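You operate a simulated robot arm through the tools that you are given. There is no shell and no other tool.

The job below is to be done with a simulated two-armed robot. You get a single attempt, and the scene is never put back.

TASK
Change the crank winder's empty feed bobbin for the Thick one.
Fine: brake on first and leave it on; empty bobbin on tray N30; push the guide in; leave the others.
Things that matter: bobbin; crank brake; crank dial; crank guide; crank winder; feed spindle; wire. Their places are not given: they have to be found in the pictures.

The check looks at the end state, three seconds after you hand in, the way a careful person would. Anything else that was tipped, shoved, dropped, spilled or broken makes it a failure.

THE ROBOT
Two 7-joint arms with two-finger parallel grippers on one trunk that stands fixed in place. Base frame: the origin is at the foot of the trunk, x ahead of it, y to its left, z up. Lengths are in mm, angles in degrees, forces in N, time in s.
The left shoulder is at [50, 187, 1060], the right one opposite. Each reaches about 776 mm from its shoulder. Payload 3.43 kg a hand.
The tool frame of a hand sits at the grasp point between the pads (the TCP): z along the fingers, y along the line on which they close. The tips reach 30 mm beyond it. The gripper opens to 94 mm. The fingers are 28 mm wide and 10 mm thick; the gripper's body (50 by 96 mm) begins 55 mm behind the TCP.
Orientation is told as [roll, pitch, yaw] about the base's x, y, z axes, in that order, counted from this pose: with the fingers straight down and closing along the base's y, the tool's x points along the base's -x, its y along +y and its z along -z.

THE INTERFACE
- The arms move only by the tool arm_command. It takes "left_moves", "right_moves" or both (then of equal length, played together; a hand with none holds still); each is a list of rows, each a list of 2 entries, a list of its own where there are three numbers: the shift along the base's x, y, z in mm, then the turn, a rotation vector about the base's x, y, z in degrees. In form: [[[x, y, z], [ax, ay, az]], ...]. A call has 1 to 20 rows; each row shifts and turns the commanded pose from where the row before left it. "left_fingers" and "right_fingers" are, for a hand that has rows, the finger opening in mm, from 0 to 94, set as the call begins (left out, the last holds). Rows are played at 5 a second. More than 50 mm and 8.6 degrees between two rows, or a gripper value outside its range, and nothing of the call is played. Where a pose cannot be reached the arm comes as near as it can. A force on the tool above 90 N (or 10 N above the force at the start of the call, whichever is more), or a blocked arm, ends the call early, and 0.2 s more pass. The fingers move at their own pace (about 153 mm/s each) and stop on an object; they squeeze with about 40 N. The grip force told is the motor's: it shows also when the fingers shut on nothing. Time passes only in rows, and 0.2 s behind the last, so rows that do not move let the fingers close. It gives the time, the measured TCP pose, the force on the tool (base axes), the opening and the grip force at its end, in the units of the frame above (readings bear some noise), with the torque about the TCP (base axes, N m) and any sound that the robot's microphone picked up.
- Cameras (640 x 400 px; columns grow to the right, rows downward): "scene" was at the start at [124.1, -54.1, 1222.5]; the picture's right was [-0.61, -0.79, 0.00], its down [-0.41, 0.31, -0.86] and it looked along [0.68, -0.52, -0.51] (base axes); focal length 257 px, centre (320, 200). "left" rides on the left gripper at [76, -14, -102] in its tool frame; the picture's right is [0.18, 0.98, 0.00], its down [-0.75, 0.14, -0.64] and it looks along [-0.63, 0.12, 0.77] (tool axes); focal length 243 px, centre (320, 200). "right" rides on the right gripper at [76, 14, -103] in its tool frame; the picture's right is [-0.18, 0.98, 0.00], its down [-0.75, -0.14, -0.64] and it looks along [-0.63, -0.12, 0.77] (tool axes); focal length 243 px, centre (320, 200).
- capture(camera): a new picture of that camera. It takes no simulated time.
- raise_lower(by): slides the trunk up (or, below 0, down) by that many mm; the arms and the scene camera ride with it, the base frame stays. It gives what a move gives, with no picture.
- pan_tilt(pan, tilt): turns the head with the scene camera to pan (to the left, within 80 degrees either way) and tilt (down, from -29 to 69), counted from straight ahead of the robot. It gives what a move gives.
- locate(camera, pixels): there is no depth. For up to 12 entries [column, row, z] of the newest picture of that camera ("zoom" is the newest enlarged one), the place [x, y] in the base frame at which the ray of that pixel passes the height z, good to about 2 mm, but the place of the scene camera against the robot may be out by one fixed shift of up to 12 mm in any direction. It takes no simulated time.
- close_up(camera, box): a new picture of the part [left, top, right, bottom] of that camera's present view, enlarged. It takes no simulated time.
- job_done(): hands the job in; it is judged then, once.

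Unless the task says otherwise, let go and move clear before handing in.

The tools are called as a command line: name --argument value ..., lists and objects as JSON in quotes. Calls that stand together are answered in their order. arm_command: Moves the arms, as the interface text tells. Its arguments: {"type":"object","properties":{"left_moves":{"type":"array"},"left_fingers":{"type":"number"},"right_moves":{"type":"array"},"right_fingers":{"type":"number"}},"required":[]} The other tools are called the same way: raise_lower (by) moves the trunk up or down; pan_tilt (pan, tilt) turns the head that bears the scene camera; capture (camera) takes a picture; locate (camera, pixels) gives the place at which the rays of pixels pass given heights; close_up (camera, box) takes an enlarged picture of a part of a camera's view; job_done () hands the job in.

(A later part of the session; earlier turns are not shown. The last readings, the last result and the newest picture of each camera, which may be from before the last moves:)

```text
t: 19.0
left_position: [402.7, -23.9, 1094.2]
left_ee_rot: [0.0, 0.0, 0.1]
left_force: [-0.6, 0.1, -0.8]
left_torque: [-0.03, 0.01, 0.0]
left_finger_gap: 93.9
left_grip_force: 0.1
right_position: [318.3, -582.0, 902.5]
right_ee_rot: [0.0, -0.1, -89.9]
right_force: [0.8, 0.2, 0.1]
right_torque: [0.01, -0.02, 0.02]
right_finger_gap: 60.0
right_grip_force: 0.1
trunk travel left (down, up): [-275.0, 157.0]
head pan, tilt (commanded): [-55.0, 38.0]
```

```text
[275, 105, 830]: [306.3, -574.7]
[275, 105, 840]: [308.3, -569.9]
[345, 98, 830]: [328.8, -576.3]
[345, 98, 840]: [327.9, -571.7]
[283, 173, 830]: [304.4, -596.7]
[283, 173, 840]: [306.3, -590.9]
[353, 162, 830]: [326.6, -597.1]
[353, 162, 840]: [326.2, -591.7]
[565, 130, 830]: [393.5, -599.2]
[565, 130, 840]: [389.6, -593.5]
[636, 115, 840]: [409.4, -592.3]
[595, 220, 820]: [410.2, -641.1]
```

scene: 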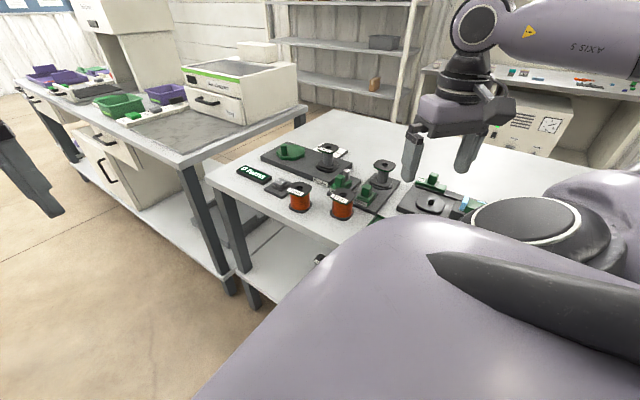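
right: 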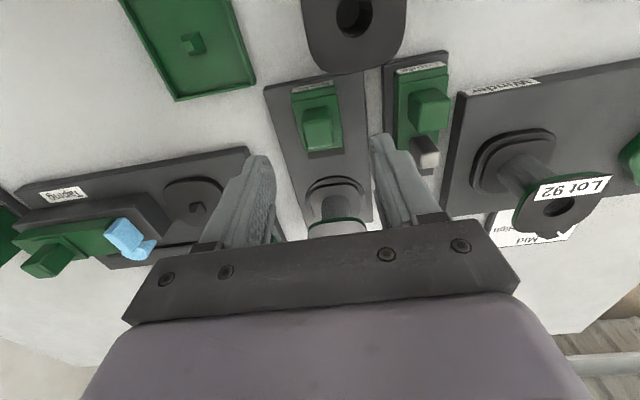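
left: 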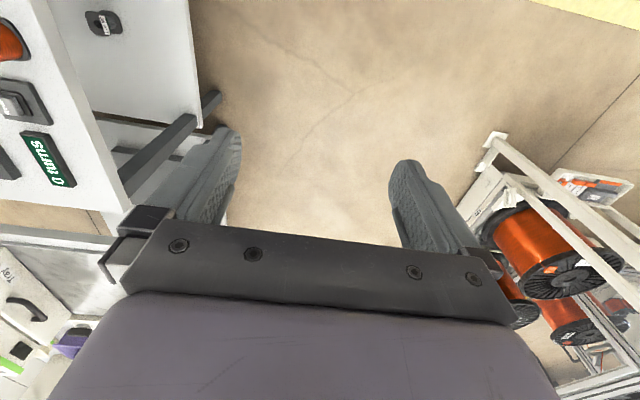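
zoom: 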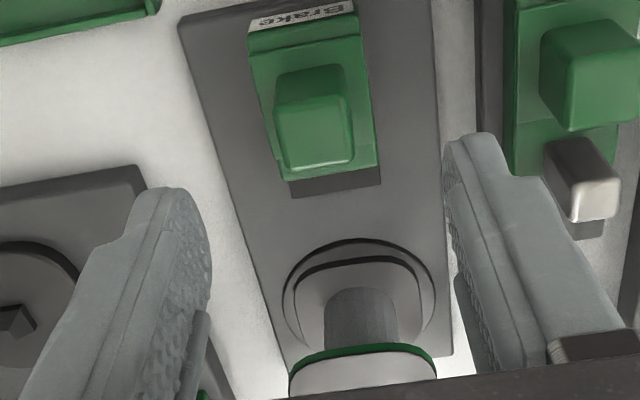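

The knob is centred at (318,-581), top ≈840, right under the TCP. Descend so the tips are at ≈824, then close on the knob.

arm_command --right_moves '[[[0, 0, -25], [0, 0, 0]], [[0, 0, -23], [0, 0, 0]], [[0, 0, 0], [0, 0, 0]]]'

capture --camera "right"

close_up --camera "right" --box '[220, 80, 420, 240]'

```text
t: 19.8
left_position: [404.0, -23.3, 1094.2]
left_ee_rot: [0.0, 0.0, 0.1]
left_force: [0.7, 0.4, 0.5]
left_torque: [0.0, -0.01, -0.01]
left_finger_gap: 94.2
left_grip_force: 0.1
right_position: [319.8, -582.8, 856.7]
right_ee_rot: [0.0, 0.1, -90.2]
right_force: [0.4, -0.8, 0.4]
right_torque: [0.01, 0.01, -0.03]
right_finger_gap: 60.1
right_grip_force: 0.0
trunk travel left (down, up): [-275.0, 157.0]
head pan, tilt (commanded): [-55.0, 38.0]
```

```text
taken
```

right: 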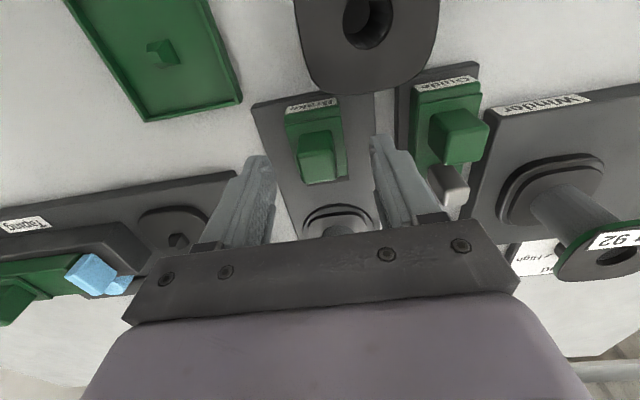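

```text
2.50 times, centred on (320, 160) of right
```

zoom: 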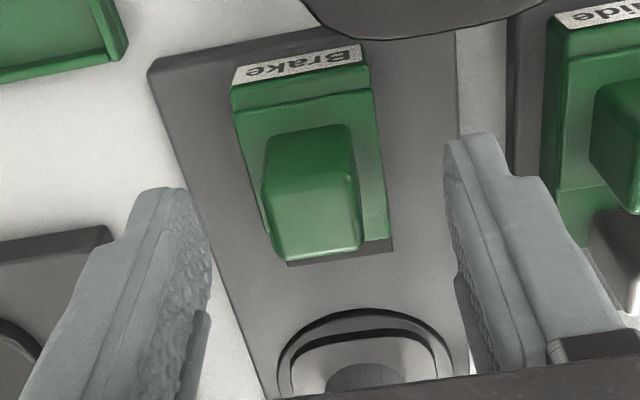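

The knob spans z≈815–841; tips are at ≈826. I'll lower 5 mm and close on the knob.

arm_command --right_moves '[[[-1, 1, -5], [0, 0, 0]], [[0, 0, 0], [0, 0, 0]]]'

arm_command --right_moves '[[[0, 0, 0], [0, 0, 0]], [[0, 0, 0], [0, 0, 0]], [[0, 0, 0], [0, 0, 0]]]' --right_fingers 14

capture --camera "right"

```text
t: 20.4
left_position: [402.6, -25.3, 1094.0]
left_ee_rot: [0.1, -0.1, 0.1]
left_force: [0.6, -0.1, -0.4]
left_torque: [-0.04, -0.02, 0.02]
left_finger_gap: 94.3
left_grip_force: 0.1
right_position: [316.6, -579.9, 850.9]
right_ee_rot: [0.0, 0.0, -90.2]
right_force: [0.7, -0.2, -0.6]
right_torque: [-0.04, -0.03, 0.01]
right_finger_gap: 60.0
right_grip_force: 0.1
trunk travel left (down, up): [-275.0, 157.0]
head pan, tilt (commanded): [-55.0, 38.0]
```

```text
t: 21.2
left_position: [402.8, -25.3, 1092.6]
left_ee_rot: [0.0, 0.0, 0.1]
left_force: [0.5, 0.7, -0.6]
left_torque: [0.0, -0.02, -0.01]
left_finger_gap: 94.0
left_grip_force: 0.1
right_position: [316.9, -580.1, 849.8]
right_ee_rot: [0.1, 0.0, -89.9]
right_force: [5.0, 0.0, -2.1]
right_torque: [-0.21, -0.2, 0.04]
right_finger_gap: 21.8
right_grip_force: 45.3
trunk travel left (down, up): [-275.0, 157.0]
head pan, tilt (commanded): [-55.0, 38.0]
```

```text
taken
```

right: 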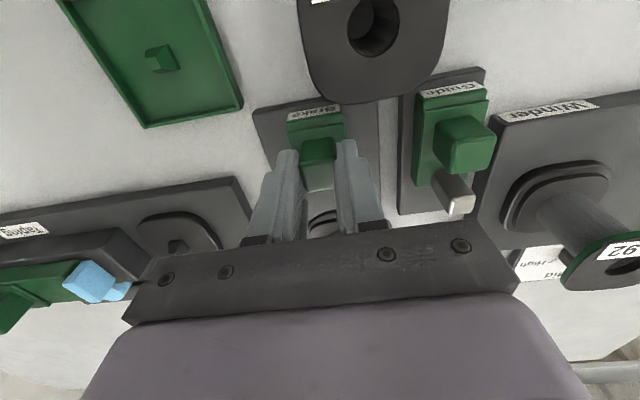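

Gripped the knob at 21.8 mm. Now slide it toward the spindle (-y) in small steps.

arm_command --right_moves '[[[1, -3, 0], [0, 0, 0]], [[0, -3, 0], [0, 0, 0]], [[0, -3, 0], [0, 0, 0]], [[0, 0, 0], [0, 0, 0]]]'

capture --camera "right"

```text
t: 22.2
left_position: [401.9, -24.1, 1094.3]
left_ee_rot: [0.0, -0.1, 0.2]
left_force: [-0.2, -0.1, 0.1]
left_torque: [0.01, 0.02, 0.0]
left_finger_gap: 93.9
left_grip_force: 0.1
right_position: [318.7, -588.3, 850.8]
right_ee_rot: [-0.3, -0.1, -90.1]
right_force: [-11.2, 2.8, -0.8]
right_torque: [0.55, 0.08, 0.22]
right_finger_gap: 21.9
right_grip_force: 45.1
trunk travel left (down, up): [-275.0, 157.0]
head pan, tilt (commanded): [-55.0, 38.0]
```

```text
taken
```

right: 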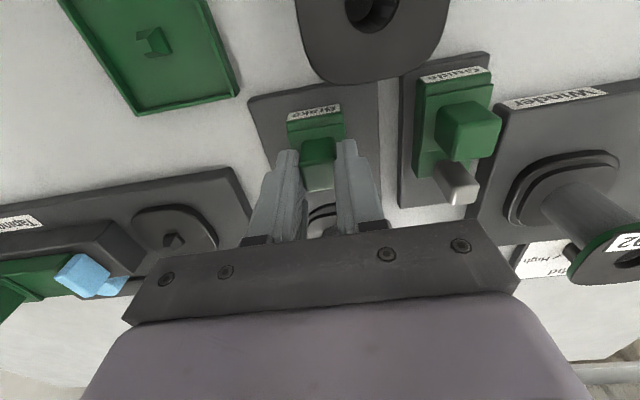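

The slider moved ~8.5 mm with little resistance. Re-centre x slightly and continue -y.

arm_command --right_moves '[[[-0.7, -3, 0], [0, 0, 0]], [[0, -3, 0], [0, 0, 0]], [[0, 0, 0], [0, 0, 0]]]'

capture --camera "right"

```text
t: 23.0
left_position: [401.4, -24.3, 1094.2]
left_ee_rot: [0.0, 0.0, 0.1]
left_force: [-0.4, -0.3, 0.1]
left_torque: [0.0, 0.01, -0.01]
left_finger_gap: 94.0
left_grip_force: 0.1
right_position: [318.1, -596.1, 850.2]
right_ee_rot: [0.0, 0.0, -90.1]
right_force: [-4.2, 2.5, -4.3]
right_torque: [0.06, 0.11, 0.15]
right_finger_gap: 21.6
right_grip_force: 44.8
trunk travel left (down, up): [-275.0, 157.0]
head pan, tilt (commanded): [-55.0, 38.0]
```

```text
taken
```

right: 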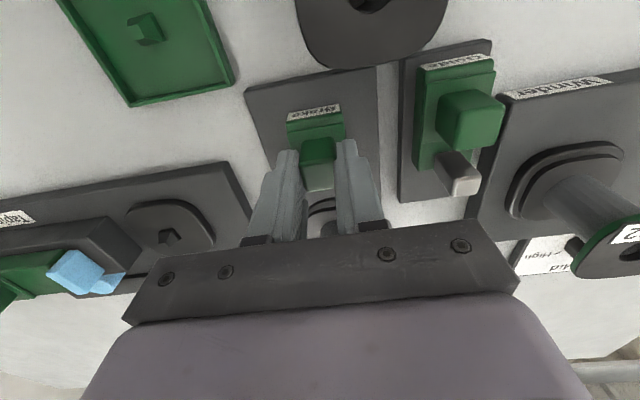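

Still sliding freely (2.5 N). Continue toward the stop in 2–3 mm steps.

arm_command --right_moves '[[[-0.5, -3, 0], [0, 0, 0]], [[0, -3, 0], [0, 0, 0]], [[0, 0, 0], [0, 0, 0]]]'

capture --camera "right"

```text
t: 23.8
left_position: [403.5, -24.7, 1094.0]
left_ee_rot: [-0.1, 0.1, 0.1]
left_force: [-0.7, 0.5, -0.7]
left_torque: [-0.02, 0.02, 0.01]
left_finger_gap: 93.9
left_grip_force: 0.1
right_position: [317.8, -600.3, 850.7]
right_ee_rot: [0.2, 0.0, -90.1]
right_force: [2.5, 2.4, 0.0]
right_torque: [0.68, 0.29, 0.04]
right_finger_gap: 21.7
right_grip_force: 44.9
trunk travel left (down, up): [-275.0, 157.0]
head pan, tilt (commanded): [-55.0, 38.0]
```

```text
taken
```

right: 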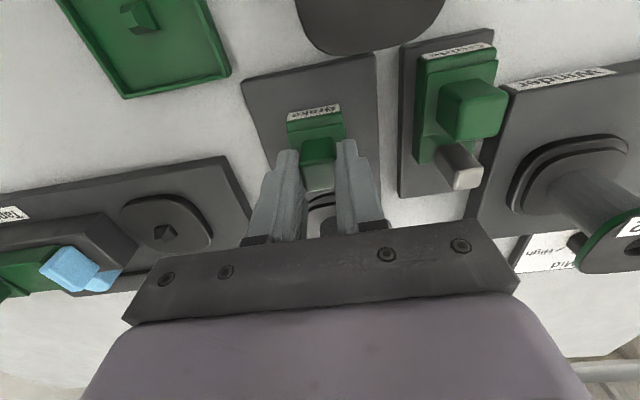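

arm_command --right_moves '[[[0, -3, 0], [0, 0, 0]], [[0, -2, 0], [0, 0, 0]], [[0, 0, 0], [0, 0, 0]]]'

capture --camera "right"

close_up --camera "right" --box '[240, 60, 400, 240]'

```text
t: 24.6
left_position: [402.6, -24.5, 1092.9]
left_ee_rot: [0.0, 0.0, 0.2]
left_force: [-0.2, -0.3, -0.8]
left_torque: [-0.01, -0.01, -0.01]
left_finger_gap: 93.8
left_grip_force: 0.1
right_position: [317.2, -603.5, 850.4]
right_ee_rot: [0.0, 0.0, -90.0]
right_force: [6.5, 2.9, 2.3]
right_torque: [0.87, -0.09, 0.12]
right_finger_gap: 21.7
right_grip_force: 45.1
trunk travel left (down, up): [-275.0, 157.0]
head pan, tilt (commanded): [-55.0, 38.0]
```

```text
taken
```

right: 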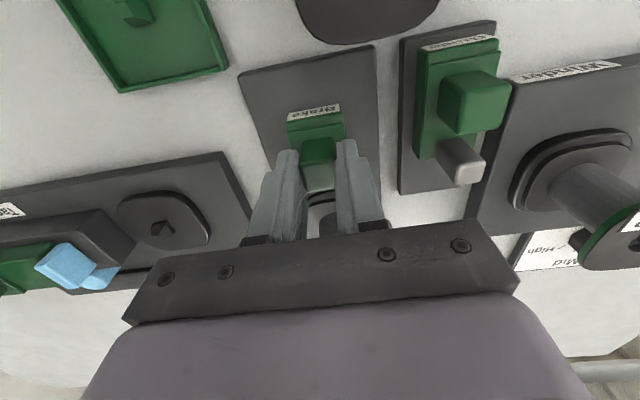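

```text
2.22 times, centred on (320, 150) of right
```

zoom: 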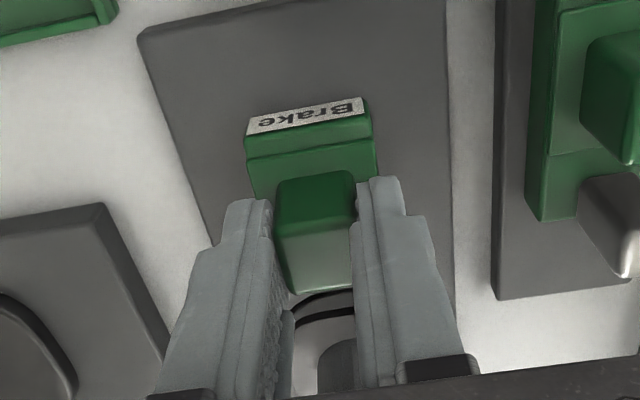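

The slider has moved ~24 mm and is near the spindle disc. Continue a bit more for the stop.

arm_command --right_moves '[[[0.5, -2, 0], [0, 0, 0]], [[0.5, -2, 0], [0, 0, 0]], [[0, 0, 0], [0, 0, 0]]]'

close_up --camera "right" --box '[240, 60, 400, 240]'

```text
t: 25.4
left_position: [401.6, -21.9, 1094.0]
left_ee_rot: [-0.1, -0.2, 0.1]
left_force: [0.2, 0.3, 0.5]
left_torque: [0.01, 0.0, 0.04]
left_finger_gap: 94.1
left_grip_force: 0.0
right_position: [318.8, -604.2, 850.8]
right_ee_rot: [-0.3, 0.3, -90.0]
right_force: [-8.1, 29.1, 2.6]
right_torque: [-0.3, 0.07, -0.11]
right_finger_gap: 22.2
right_grip_force: 44.9
trunk travel left (down, up): [-275.0, 157.0]
head pan, tilt (commanded): [-55.0, 38.0]
```

```text
2.22 times, centred on (320, 150) of right
```

zoom: 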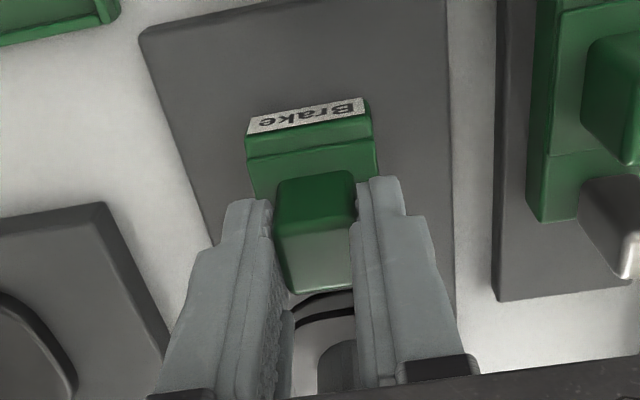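

29 N against +y: the brake has hit its end stop (travel ≈24 mm). Release it there and rise.

arm_command --right_moves '[[[0, 0, 0], [0, 0, 0]], [[0, 0, 0], [0, 0, 0]], [[0, 0, 0], [0, 0, 0]]]' --right_fingers 56

arm_command --right_moves '[[[0, 0, 30], [0, 0, 0]], [[0, 0, 40], [0, 0, 0]], [[0, 0, 20], [0, 0, 0]], [[0, 0, 0], [0, 0, 0]]]'

capture --camera "right"

close_up --camera "right" --box '[240, 40, 440, 240]'

```text
t: 26.2
left_position: [402.4, -25.1, 1093.9]
left_ee_rot: [0.0, 0.0, 0.2]
left_force: [-0.4, -0.1, 0.6]
left_torque: [-0.01, -0.03, 0.02]
left_finger_gap: 94.2
left_grip_force: 0.0
right_position: [318.8, -608.0, 850.3]
right_ee_rot: [0.0, 0.0, -90.1]
right_force: [-0.9, 0.1, -0.2]
right_torque: [-0.02, 0.06, -0.03]
right_finger_gap: 55.9
right_grip_force: 0.1
trunk travel left (down, up): [-275.0, 157.0]
head pan, tilt (commanded): [-55.0, 38.0]
```

```text
t: 27.2
left_position: [402.5, -24.7, 1093.4]
left_ee_rot: [-0.1, 0.0, 0.1]
left_force: [-0.7, -0.5, 0.9]
left_torque: [0.01, 0.03, -0.04]
left_finger_gap: 93.7
left_grip_force: 0.0
right_position: [317.9, -608.8, 941.6]
right_ee_rot: [0.1, 0.0, -89.9]
right_force: [0.1, -0.1, 0.2]
right_torque: [0.03, 0.02, 0.01]
right_finger_gap: 56.0
right_grip_force: 0.0
trunk travel left (down, up): [-275.0, 157.0]
head pan, tilt (commanded): [-55.0, 38.0]
```

```text
taken
```

right: 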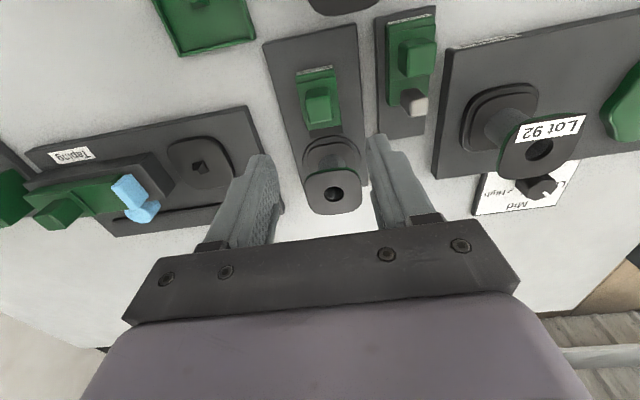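

```text
2.00 times, centred on (340, 140) of right
```

zoom: 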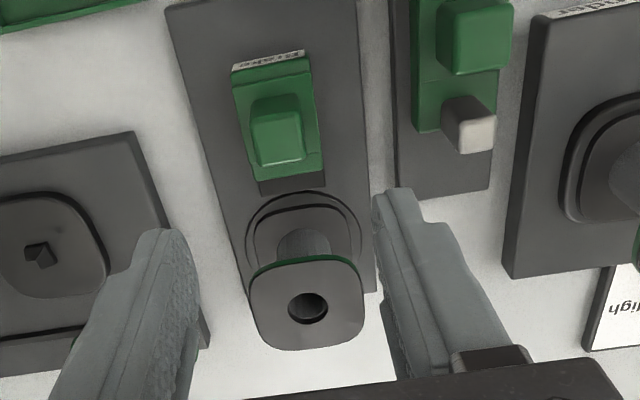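

The brake slider now abuts the spindle disc (its dark shoe moved along with it) — brake on. Next: precise location of the feed bobbin's top flange at zoom (250–364, 255–348).

close_up --camera "right" --box '[290, 120, 390, 220]'

locate --camera "right" --pixels '[[334, 193, 845], [334, 193, 855], [334, 193, 865], [247, 105, 790], [268, 212, 790], [440, 177, 800]]'

```text
4.00 times, centred on (340, 170) of right
```

zoom: 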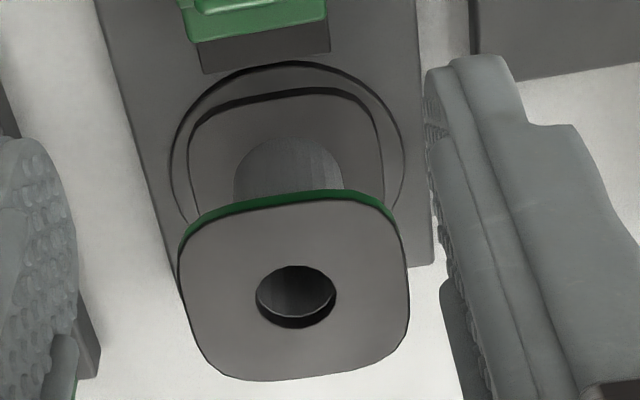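

```text
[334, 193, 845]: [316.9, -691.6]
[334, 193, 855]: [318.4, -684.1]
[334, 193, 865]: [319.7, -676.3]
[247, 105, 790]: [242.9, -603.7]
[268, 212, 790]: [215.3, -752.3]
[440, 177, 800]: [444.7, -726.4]
```

The flange is ~57 mm wide, aligned with the base axes. Move above it with fingers open to 86 and check alignment.

arm_command --right_moves '[[[0, -40, 0], [0, 0, 0]], [[0, -38, -10], [0, 0, 0]], [[0, 0, 0], [0, 0, 0]]]' --right_fingers 86

capture --camera "right"

close_up --camera "right" --box '[220, 60, 420, 240]'

```text
t: 28.0
left_position: [401.9, -25.1, 1094.2]
left_ee_rot: [0.0, 0.0, 0.0]
left_force: [-0.3, -0.6, 0.2]
left_torque: [-0.01, -0.02, 0.0]
left_finger_gap: 93.9
left_grip_force: 0.1
right_position: [320.1, -688.1, 930.4]
right_ee_rot: [0.0, 0.0, -89.9]
right_force: [0.0, 0.4, 0.2]
right_torque: [0.0, 0.02, 0.04]
right_finger_gap: 85.9
right_grip_force: 0.0
trunk travel left (down, up): [-275.0, 157.0]
head pan, tilt (commanded): [-55.0, 38.0]
```

```text
taken
```

right: 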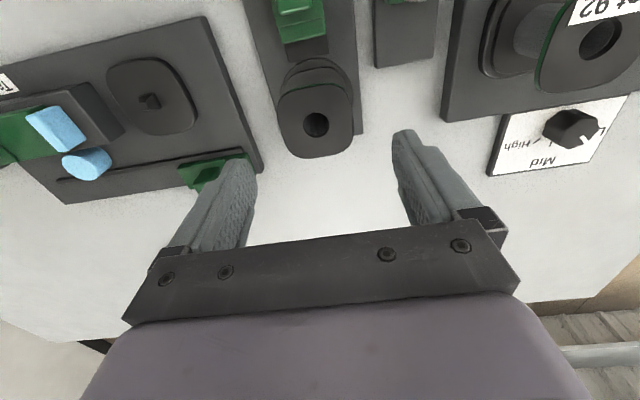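

```text
2.22 times, centred on (320, 150) of right
```

zoom: 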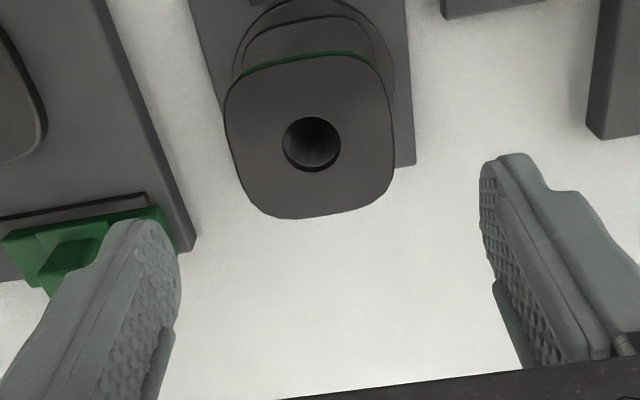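

The hole is at full (316,124), i.e. about (317,-685). I need to check the left finger's clearance against the green Bar slider near (250,163).

locate --camera "right" --pixels '[[250, 163, 800], [250, 163, 820], [262, 172, 785], [262, 172, 795], [316, 124, 850], [316, 124, 855], [316, 124, 860], [281, 110, 855], [352, 105, 855], [300, 157, 855], [340, 152, 855]]'

close_up --camera "right" --box '[160, 120, 280, 220]'

```text
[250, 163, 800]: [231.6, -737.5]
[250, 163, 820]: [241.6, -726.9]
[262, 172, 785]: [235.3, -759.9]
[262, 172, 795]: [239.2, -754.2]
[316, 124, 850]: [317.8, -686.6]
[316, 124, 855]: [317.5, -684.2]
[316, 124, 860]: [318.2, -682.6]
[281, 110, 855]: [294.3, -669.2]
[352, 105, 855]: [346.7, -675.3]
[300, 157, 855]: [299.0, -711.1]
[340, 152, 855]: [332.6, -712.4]
```

```text
4.00 times, centred on (220, 170) of right
```

zoom: 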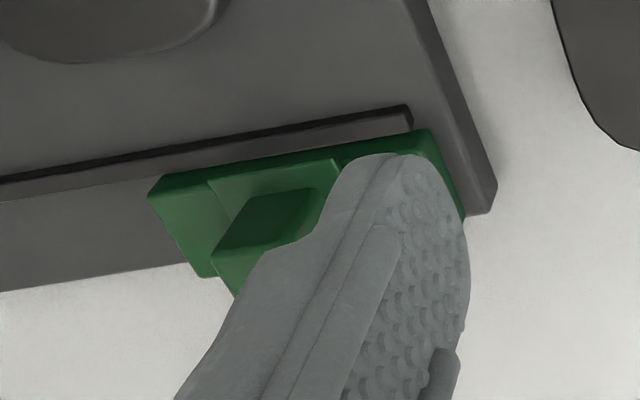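

The Bar slider lies at y<-727, x<241 — clear of the left finger. Shift slightly (+2.5 y, -1 x) and descend to TCP z≈852.

arm_command --right_moves '[[[-1, 2.5, -20], [0, 0, 0]], [[0, 0, -30], [0, 0, 0]], [[0, 0, 0], [0, 0, 0]]]'

capture --camera "right"

close_up --camera "right" --box '[220, 80, 420, 240]'

```text
t: 28.8
left_position: [403.7, -24.3, 1094.5]
left_ee_rot: [0.0, -0.1, 0.1]
left_force: [0.1, -0.5, -0.4]
left_torque: [0.01, 0.01, 0.0]
left_finger_gap: 94.2
left_grip_force: 0.2
right_position: [318.7, -684.1, 879.6]
right_ee_rot: [0.1, 0.1, -90.2]
right_force: [-0.5, 0.2, -0.2]
right_torque: [0.04, 0.01, -0.01]
right_finger_gap: 86.0
right_grip_force: 0.0
trunk travel left (down, up): [-275.0, 157.0]
head pan, tilt (commanded): [-55.0, 38.0]
```

```text
taken
```

right: 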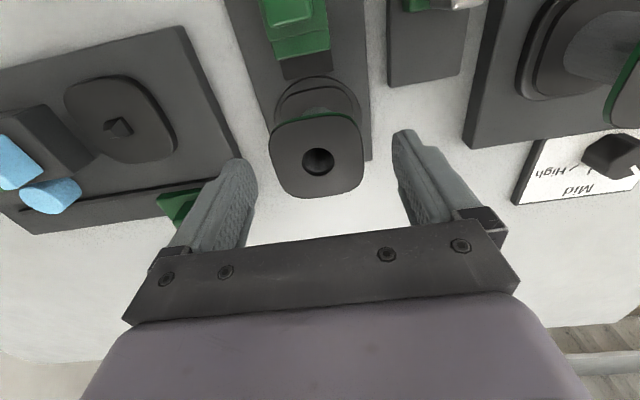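

```text
2.50 times, centred on (320, 160) of right
```

zoom: 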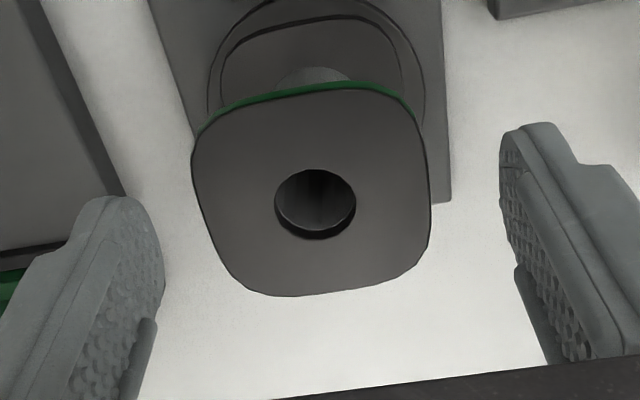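

The flange (58 mm) sits centred between the fingers; hole at full (318,161) matches z≈855 under the TCP. Lower to z≈852 and grip.

arm_command --right_moves '[[[-1, 0, -14], [0, 0, 0]], [[0, 0, -14], [0, 0, 0]], [[0, 0, 0], [0, 0, 0]]]'

capture --camera "right"

capture --camera "scene"

```text
t: 29.6
left_position: [403.1, -24.7, 1094.3]
left_ee_rot: [0.0, 0.0, 0.1]
left_force: [0.6, -0.2, 0.7]
left_torque: [0.02, 0.0, 0.01]
left_finger_gap: 93.9
left_grip_force: 0.0
right_position: [319.0, -684.7, 855.2]
right_ee_rot: [0.0, 0.0, -90.1]
right_force: [-0.1, -0.1, 0.2]
right_torque: [0.0, 0.02, 0.01]
right_finger_gap: 85.9
right_grip_force: 0.1
trunk travel left (down, up): [-275.0, 157.0]
head pan, tilt (commanded): [-55.0, 38.0]
```

```text
taken
```

right: 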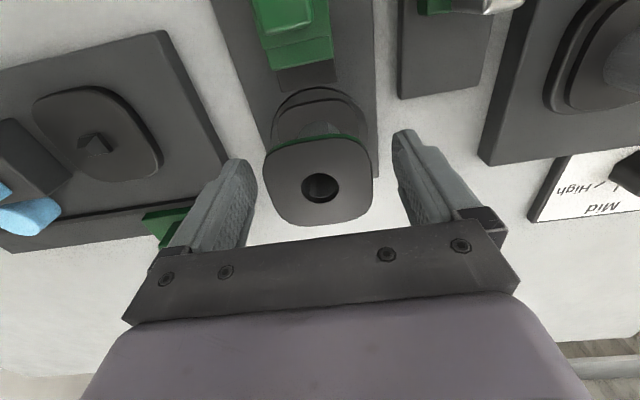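

```text
taken
```

scene: 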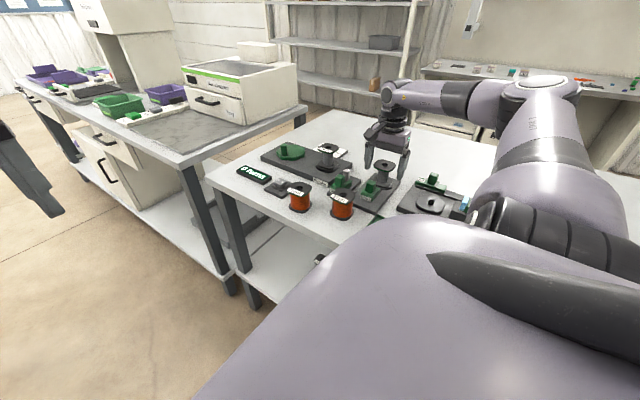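

The hole is at (320,186), which matches the TCP projection (320,187), so the flange top is at TCP height. Close the fingers on the flange.

close_up --camera "scene" --box '[320, 110, 440, 220]'

arm_command --right_moves '[[[0, 0, -3], [0, 0, 0]], [[0, 0, 0], [0, 0, 0]], [[0, 0, 0], [0, 0, 0]], [[0, 0, 0], [0, 0, 0]]]' --right_fingers 45

capture --camera "right"

close_up --camera "scene" --box '[320, 110, 440, 220]'

```text
3.64 times, centred on (380, 165) of scene
```

zoom: 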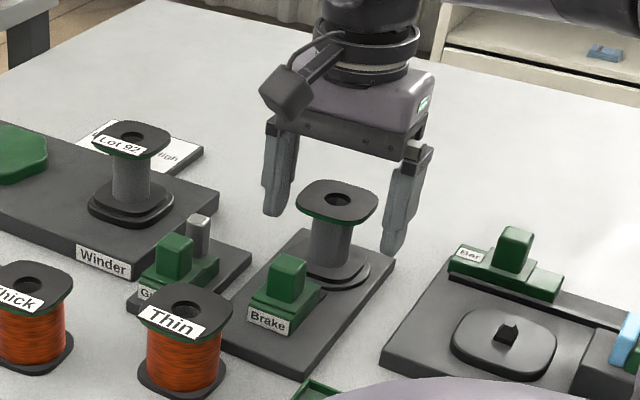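

```text
t: 30.6
left_position: [403.3, -23.0, 1094.9]
left_ee_rot: [-0.1, 0.0, 0.1]
left_force: [0.6, -0.8, -0.5]
left_torque: [-0.02, -0.01, -0.02]
left_finger_gap: 94.2
left_grip_force: 0.1
right_position: [318.1, -684.4, 853.3]
right_ee_rot: [0.1, -0.2, -90.1]
right_force: [2.2, -1.8, 15.9]
right_torque: [0.06, 0.29, -0.03]
right_finger_gap: 58.5
right_grip_force: 39.9
trunk travel left (down, up): [-275.0, 157.0]
head pan, tilt (commanded): [-55.0, 38.0]
```

```text
taken
```

right: 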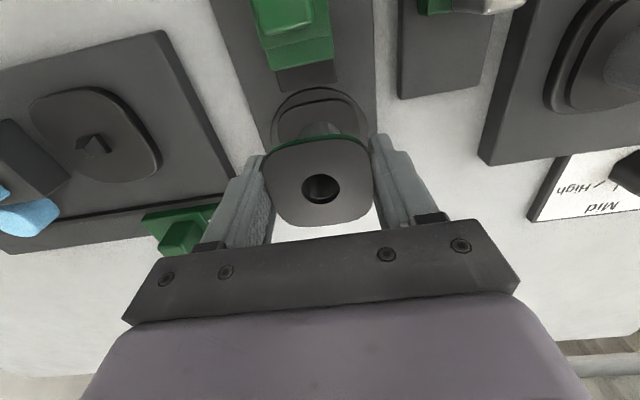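

```text
3.64 times, centred on (380, 165) of scene
```

zoom: 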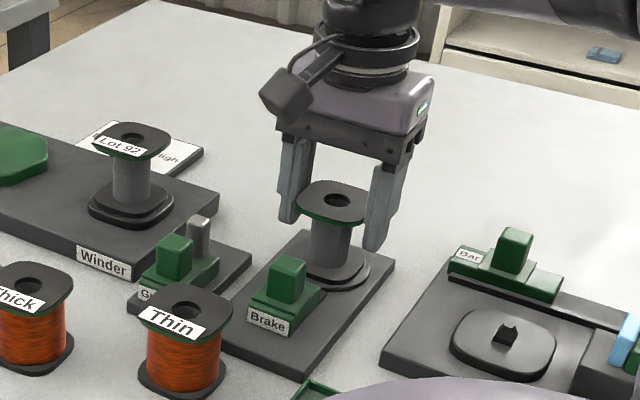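

Gripped the flange at 58.5 mm. Lift straight up slowly and watch the force.

arm_command --right_moves '[[[0, 0, 4], [0, 0, 0]], [[0, 0, 4], [0, 0, 0]], [[0, 0, 4], [0, 0, 0]], [[0, 0, 0], [0, 0, 0]]]'

capture --camera "right"

close_up --camera "scene" --box '[320, 110, 440, 220]'

```text
t: 31.6
left_position: [402.4, -25.4, 1093.3]
left_ee_rot: [0.0, 0.0, 0.2]
left_force: [-0.6, -0.3, -0.3]
left_torque: [0.0, 0.0, -0.03]
left_finger_gap: 94.1
left_grip_force: 0.1
right_position: [316.4, -685.2, 860.6]
right_ee_rot: [-0.1, 0.0, -90.1]
right_force: [-0.5, 0.8, -0.9]
right_torque: [-0.03, 0.0, 0.01]
right_finger_gap: 58.4
right_grip_force: 39.5
trunk travel left (down, up): [-275.0, 157.0]
head pan, tilt (commanded): [-55.0, 38.0]
```

```text
taken
```

right: 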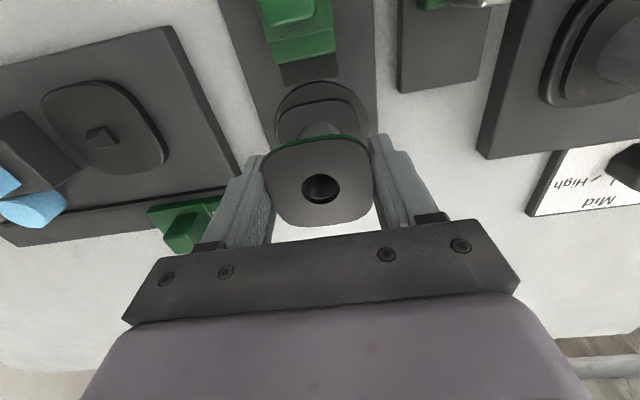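

```text
3.64 times, centred on (380, 165) of scene
```

zoom: 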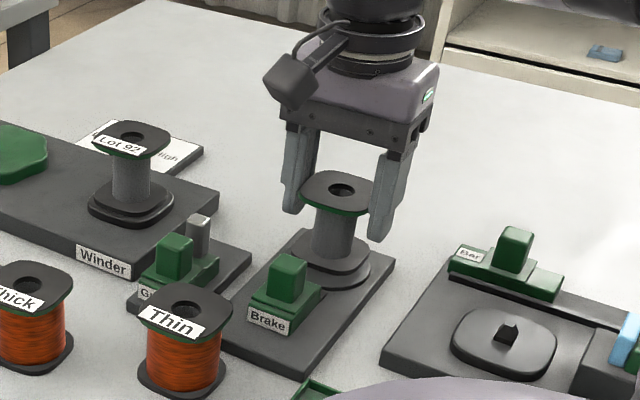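

The bobbin is rising freely with the hand (weight ≈1 N). Lift higher to clear the spindle.

arm_command --right_moves '[[[0, 0, 15], [0, 0, 0]], [[0, 0, 20], [0, 0, 0]], [[0, 0, 25], [0, 0, 0]], [[0, 0, 0], [0, 0, 0]]]'

capture --camera "right"

close_up --camera "scene" --box '[320, 90, 440, 220]'

```text
t: 32.6
left_position: [403.2, -24.9, 1096.0]
left_ee_rot: [0.0, 0.0, 0.1]
left_force: [0.5, -0.2, 0.2]
left_torque: [-0.02, -0.03, -0.05]
left_finger_gap: 93.9
left_grip_force: 0.1
right_position: [315.7, -686.3, 921.4]
right_ee_rot: [0.0, 0.1, -90.0]
right_force: [-0.3, 0.4, -0.1]
right_torque: [-0.03, -0.02, 0.03]
right_finger_gap: 58.5
right_grip_force: 40.0
trunk travel left (down, up): [-275.0, 157.0]
head pan, tilt (commanded): [-55.0, 38.0]
```

```text
taken
```

right: 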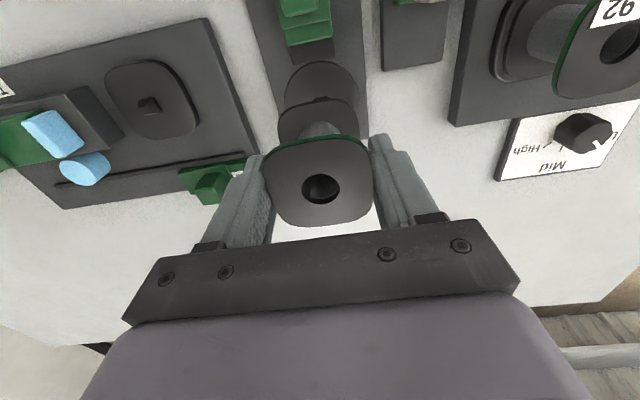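

```text
3.08 times, centred on (380, 155) of scene
```

zoom: 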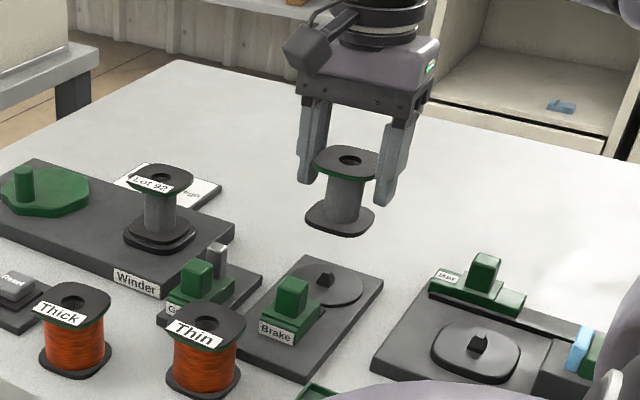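

The empty bobbin is clear and upright; the bare feed spindle (disc with small peg) is visible. Carry it over to N30 at (234.5,-516) at height ≈ 940.

arm_command --right_moves '[[[0, 0, 20], [0, 0, 0]], [[-16, 34, 0], [0, 0, 0]], [[-16, 34, 0], [0, 0, 0]], [[-16, 34, 0], [0, 0, 0]], [[-16, 34, 0], [0, 0, 0]], [[-17, 34, 0], [0, 0, 0]], [[0, 0, 0], [0, 0, 0]]]'

capture --camera "right"

close_up --camera "right" --box '[220, 40, 420, 240]'

capture --camera "scene"

```text
t: 34.2
left_position: [403.0, -24.4, 1093.3]
left_ee_rot: [0.0, 0.0, 0.1]
left_force: [0.9, -0.2, -0.5]
left_torque: [-0.03, 0.0, 0.02]
left_finger_gap: 94.1
left_grip_force: 0.1
right_position: [234.3, -514.1, 939.9]
right_ee_rot: [0.1, 0.1, -90.1]
right_force: [0.3, 0.0, -0.7]
right_torque: [-0.01, 0.03, 0.01]
right_finger_gap: 58.1
right_grip_force: 39.7
trunk travel left (down, up): [-275.0, 157.0]
head pan, tilt (commanded): [-55.0, 38.0]
```

```text
taken
```

right: 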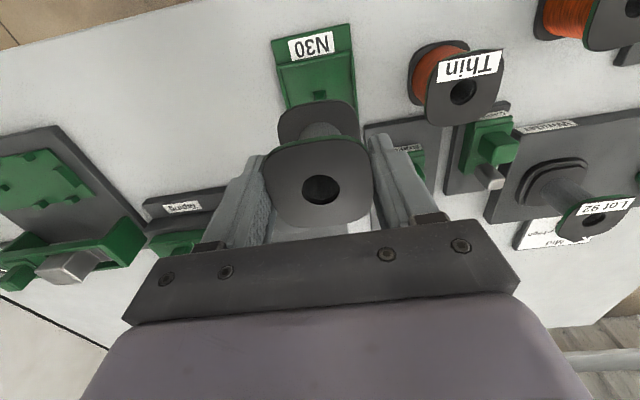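

```text
2.00 times, centred on (320, 140) of right
```

zoom: 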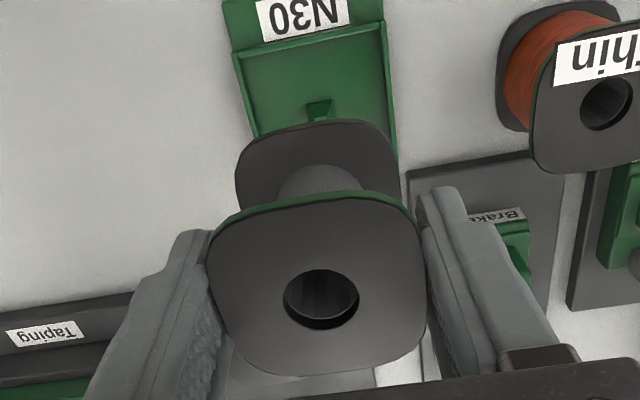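

```text
taken
```

scene: 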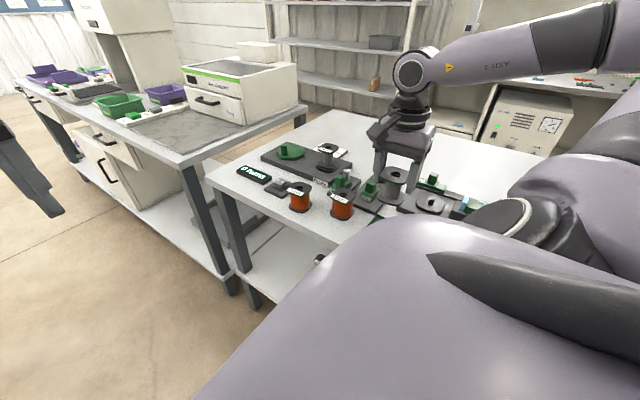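

The tray peg is just visible ahead of the bobbin at full (320,95), close to the TCP's vertical line. Zoom in on the peg and locate it.

close_up --camera "right" --box '[260, 60, 380, 140]'

locate --camera "right" --pixels '[[320, 95, 785], [320, 95, 795], [277, 67, 790], [351, 55, 790], [272, 41, 785], [349, 25, 785]]'

```text
5.00 times, centred on (320, 100) of right
```

zoom: 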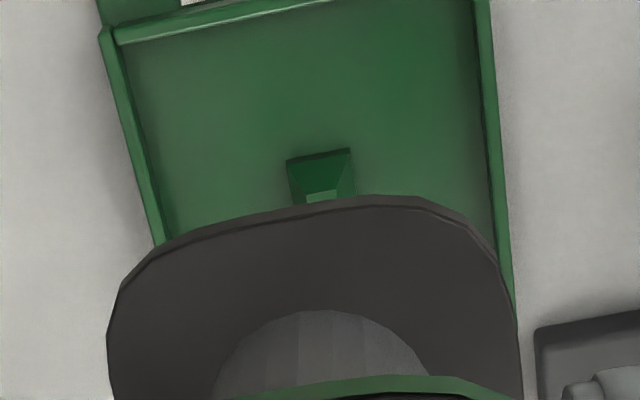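

```text
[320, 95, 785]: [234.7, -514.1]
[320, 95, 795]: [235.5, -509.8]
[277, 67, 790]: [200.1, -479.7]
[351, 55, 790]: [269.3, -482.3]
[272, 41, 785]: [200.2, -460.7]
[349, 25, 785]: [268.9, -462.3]
```

The peg is tapered with a ~13 mm base, centred near (234.7,-516.3); the bobbin hole is on the TCP axis. Shift y by -2.2 and descend to just above the peg.

arm_command --right_moves '[[[0.4, -2.2, -20], [0, 0, 0]], [[0, 0, -30], [0, 0, 0]], [[0, 0, -25], [0, 0, 0]], [[0, 0, 0], [0, 0, 0]]]'

capture --camera "right"

close_up --camera "right" --box '[220, 40, 420, 240]'

```text
t: 35.2
left_position: [402.4, -25.7, 1094.2]
left_ee_rot: [0.0, 0.0, 0.1]
left_force: [-0.2, 0.1, -0.5]
left_torque: [0.01, 0.0, 0.02]
left_finger_gap: 94.0
left_grip_force: 0.1
right_position: [231.5, -515.4, 866.9]
right_ee_rot: [0.1, 0.0, -90.1]
right_force: [-0.4, 0.3, -1.1]
right_torque: [-0.03, -0.01, -0.02]
right_finger_gap: 58.2
right_grip_force: 40.2
trunk travel left (down, up): [-275.0, 157.0]
head pan, tilt (commanded): [-55.0, 38.0]
```

```text
taken
```

right: 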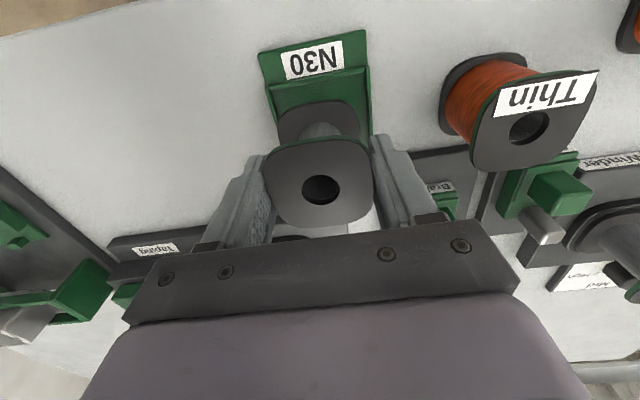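

```text
2.00 times, centred on (320, 140) of right
```

zoom: 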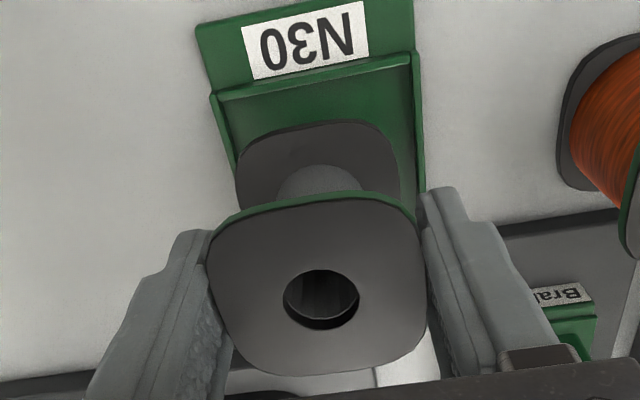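

The reading x=231.5 and the tray's position relative to the bobbin suggest I may be ~3 mm too far -x. Take a stationary reading to average.

arm_command --right_moves '[[[0, 0, 0], [0, 0, 0]], [[0, 0, 0], [0, 0, 0]]]'

locate --camera "zoom" --pixels '[[218, 100, 795], [412, 62, 795], [195, 26, 785], [320, 300, 867], [240, 150, 806], [398, 165, 806]]'

close_up --camera "right" --box '[250, 10, 390, 150]'

```text
t: 35.8
left_position: [402.8, -25.8, 1094.5]
left_ee_rot: [0.0, 0.0, 0.1]
left_force: [-0.2, 0.6, -0.6]
left_torque: [0.0, 0.02, 0.0]
left_finger_gap: 94.0
left_grip_force: 0.0
right_position: [232.4, -515.2, 866.7]
right_ee_rot: [0.0, 0.0, -90.1]
right_force: [-0.4, -0.5, -0.5]
right_torque: [-0.01, 0.03, -0.03]
right_finger_gap: 58.5
right_grip_force: 40.6
trunk travel left (down, up): [-275.0, 157.0]
head pan, tilt (commanded): [-55.0, 38.0]
```

```text
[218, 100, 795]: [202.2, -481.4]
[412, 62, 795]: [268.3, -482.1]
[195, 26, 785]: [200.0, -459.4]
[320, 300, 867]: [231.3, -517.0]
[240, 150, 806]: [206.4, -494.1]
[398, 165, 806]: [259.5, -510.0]
```

```text
2.86 times, centred on (320, 80) of right
```

zoom: 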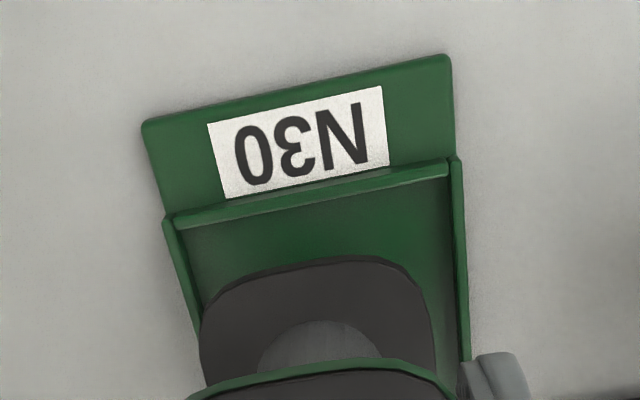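

Readings average x≈232, so the hand is ~3 mm off in x. Correct by +2.9 x, -0.6 y and re-check.

arm_command --right_moves '[[[2.9, -0.6, 0], [0, 0, 0]], [[0, 0, 0], [0, 0, 0]], [[0, 0, 0], [0, 0, 0]]]'

close_up --camera "right" --box '[250, 10, 390, 150]'

locate --camera "zoom" --pixels '[[165, 215, 795], [460, 158, 795], [200, 345, 795], [470, 345, 795], [215, 300, 806], [432, 320, 806]]'

```text
t: 36.6
left_position: [402.1, -25.6, 1094.2]
left_ee_rot: [0.0, 0.0, 0.0]
left_force: [0.8, 0.5, -0.6]
left_torque: [0.04, -0.03, 0.02]
left_finger_gap: 93.9
left_grip_force: 0.0
right_position: [235.3, -516.6, 866.5]
right_ee_rot: [0.0, 0.0, -90.1]
right_force: [0.1, -0.5, -1.3]
right_torque: [-0.02, 0.01, 0.01]
right_finger_gap: 58.4
right_grip_force: 40.4
trunk travel left (down, up): [-275.0, 157.0]
head pan, tilt (commanded): [-55.0, 38.0]
```

```text
2.86 times, centred on (320, 80) of right
```

zoom: 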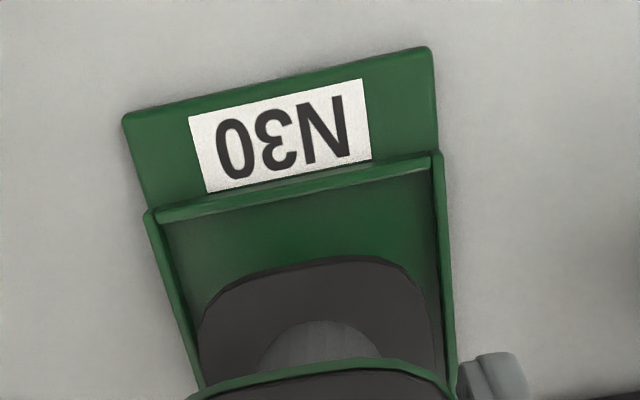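

```text
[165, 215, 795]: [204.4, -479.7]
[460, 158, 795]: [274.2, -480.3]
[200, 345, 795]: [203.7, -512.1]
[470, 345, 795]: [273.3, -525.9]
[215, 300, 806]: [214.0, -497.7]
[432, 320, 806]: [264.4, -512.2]
```

locate --camera "zoom" --pixels '[[145, 215, 795], [442, 152, 795], [122, 116, 785], [432, 50, 785], [197, 330, 806], [433, 330, 806], [312, 258, 806]]'

close_up --camera "scene" --box '[330, 110, 450, 220]'

```text
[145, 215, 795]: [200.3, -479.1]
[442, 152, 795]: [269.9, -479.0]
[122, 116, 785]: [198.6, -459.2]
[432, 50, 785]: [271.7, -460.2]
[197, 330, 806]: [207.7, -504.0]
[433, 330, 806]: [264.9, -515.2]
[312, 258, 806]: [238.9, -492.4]
```

```text
3.64 times, centred on (390, 165) of scene
```

zoom: 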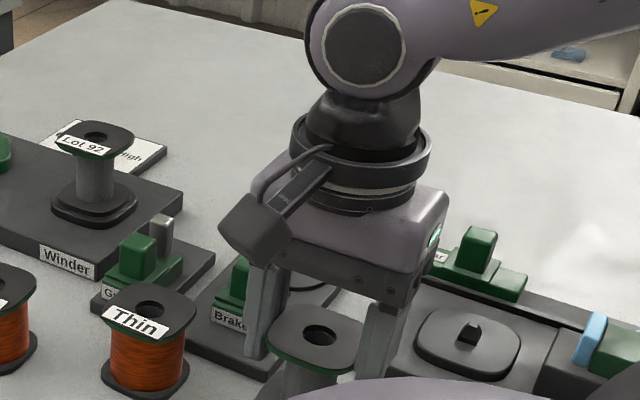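

The bobbin hole sits ~2 mm to -y of the TCP, so I'll shift +2 in y and descend in small steps onto the peg.

arm_command --right_moves '[[[-0.3, 1.8, -5], [0, 0, 0]], [[0, 0, -4], [0, 0, 0]], [[0, 0, -3], [0, 0, 0]], [[0, 0, 0], [0, 0, 0]]]'

close_up --camera "right" --box '[250, 10, 390, 150]'

```text
t: 37.6
left_position: [402.2, -25.8, 1093.8]
left_ee_rot: [0.0, 0.0, 0.1]
left_force: [0.4, -0.8, -0.9]
left_torque: [0.02, 0.01, 0.0]
left_finger_gap: 93.8
left_grip_force: 0.1
right_position: [238.0, -516.6, 852.8]
right_ee_rot: [0.0, 0.0, -90.2]
right_force: [-0.4, -0.6, -0.5]
right_torque: [-0.04, 0.01, -0.01]
right_finger_gap: 58.5
right_grip_force: 40.0
trunk travel left (down, up): [-275.0, 157.0]
head pan, tilt (commanded): [-55.0, 38.0]
```

```text
2.86 times, centred on (320, 80) of right
```

zoom: 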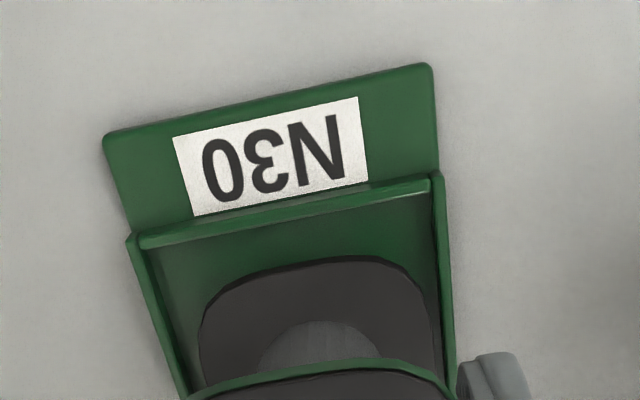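

The reading jumped to x=238.0 and the picture shows the bobbin nearer the right rim. Take a still reading again.

arm_command --right_moves '[[[0, 0, 0], [0, 0, 0]]]'

arm_command --right_moves '[[[0, 0, 0], [0, 0, 0]]]'

close_up --camera "right" --box '[250, 10, 390, 150]'

locate --camera "zoom" --pixels '[[127, 240, 795], [443, 172, 795], [103, 138, 785], [433, 65, 785], [200, 330, 795], [432, 330, 795]]'

```text
t: 38.0
left_position: [403.1, -24.6, 1094.2]
left_ee_rot: [0.0, 0.0, 0.1]
left_force: [0.8, -1.1, 0.2]
left_torque: [0.0, 0.02, -0.01]
left_finger_gap: 94.0
left_grip_force: 0.2
right_position: [236.4, -515.3, 853.3]
right_ee_rot: [0.0, 0.0, -90.1]
right_force: [-0.1, 0.1, -0.4]
right_torque: [0.02, -0.01, -0.01]
right_finger_gap: 58.4
right_grip_force: 39.9
trunk travel left (down, up): [-275.0, 157.0]
head pan, tilt (commanded): [-55.0, 38.0]
```

```text
t: 38.4
left_position: [402.5, -23.9, 1094.5]
left_ee_rot: [0.0, 0.0, 0.2]
left_force: [0.4, 0.5, -0.4]
left_torque: [-0.02, 0.01, 0.01]
left_finger_gap: 94.1
left_grip_force: 0.0
right_position: [236.9, -515.6, 851.9]
right_ee_rot: [0.0, 0.1, -90.1]
right_force: [-0.5, 0.5, -1.3]
right_torque: [-0.02, 0.03, 0.03]
right_finger_gap: 58.4
right_grip_force: 40.3
trunk travel left (down, up): [-275.0, 157.0]
head pan, tilt (commanded): [-55.0, 38.0]
```

```text
2.86 times, centred on (320, 80) of right
```

zoom: 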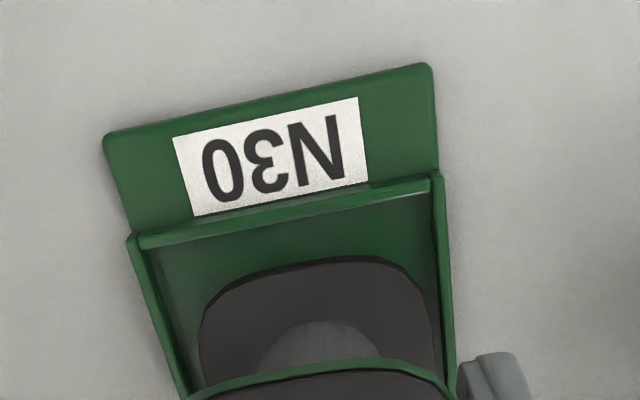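

```text
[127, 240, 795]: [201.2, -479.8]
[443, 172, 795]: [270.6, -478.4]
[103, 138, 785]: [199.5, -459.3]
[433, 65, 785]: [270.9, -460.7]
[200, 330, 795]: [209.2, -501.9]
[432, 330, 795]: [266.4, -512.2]
```

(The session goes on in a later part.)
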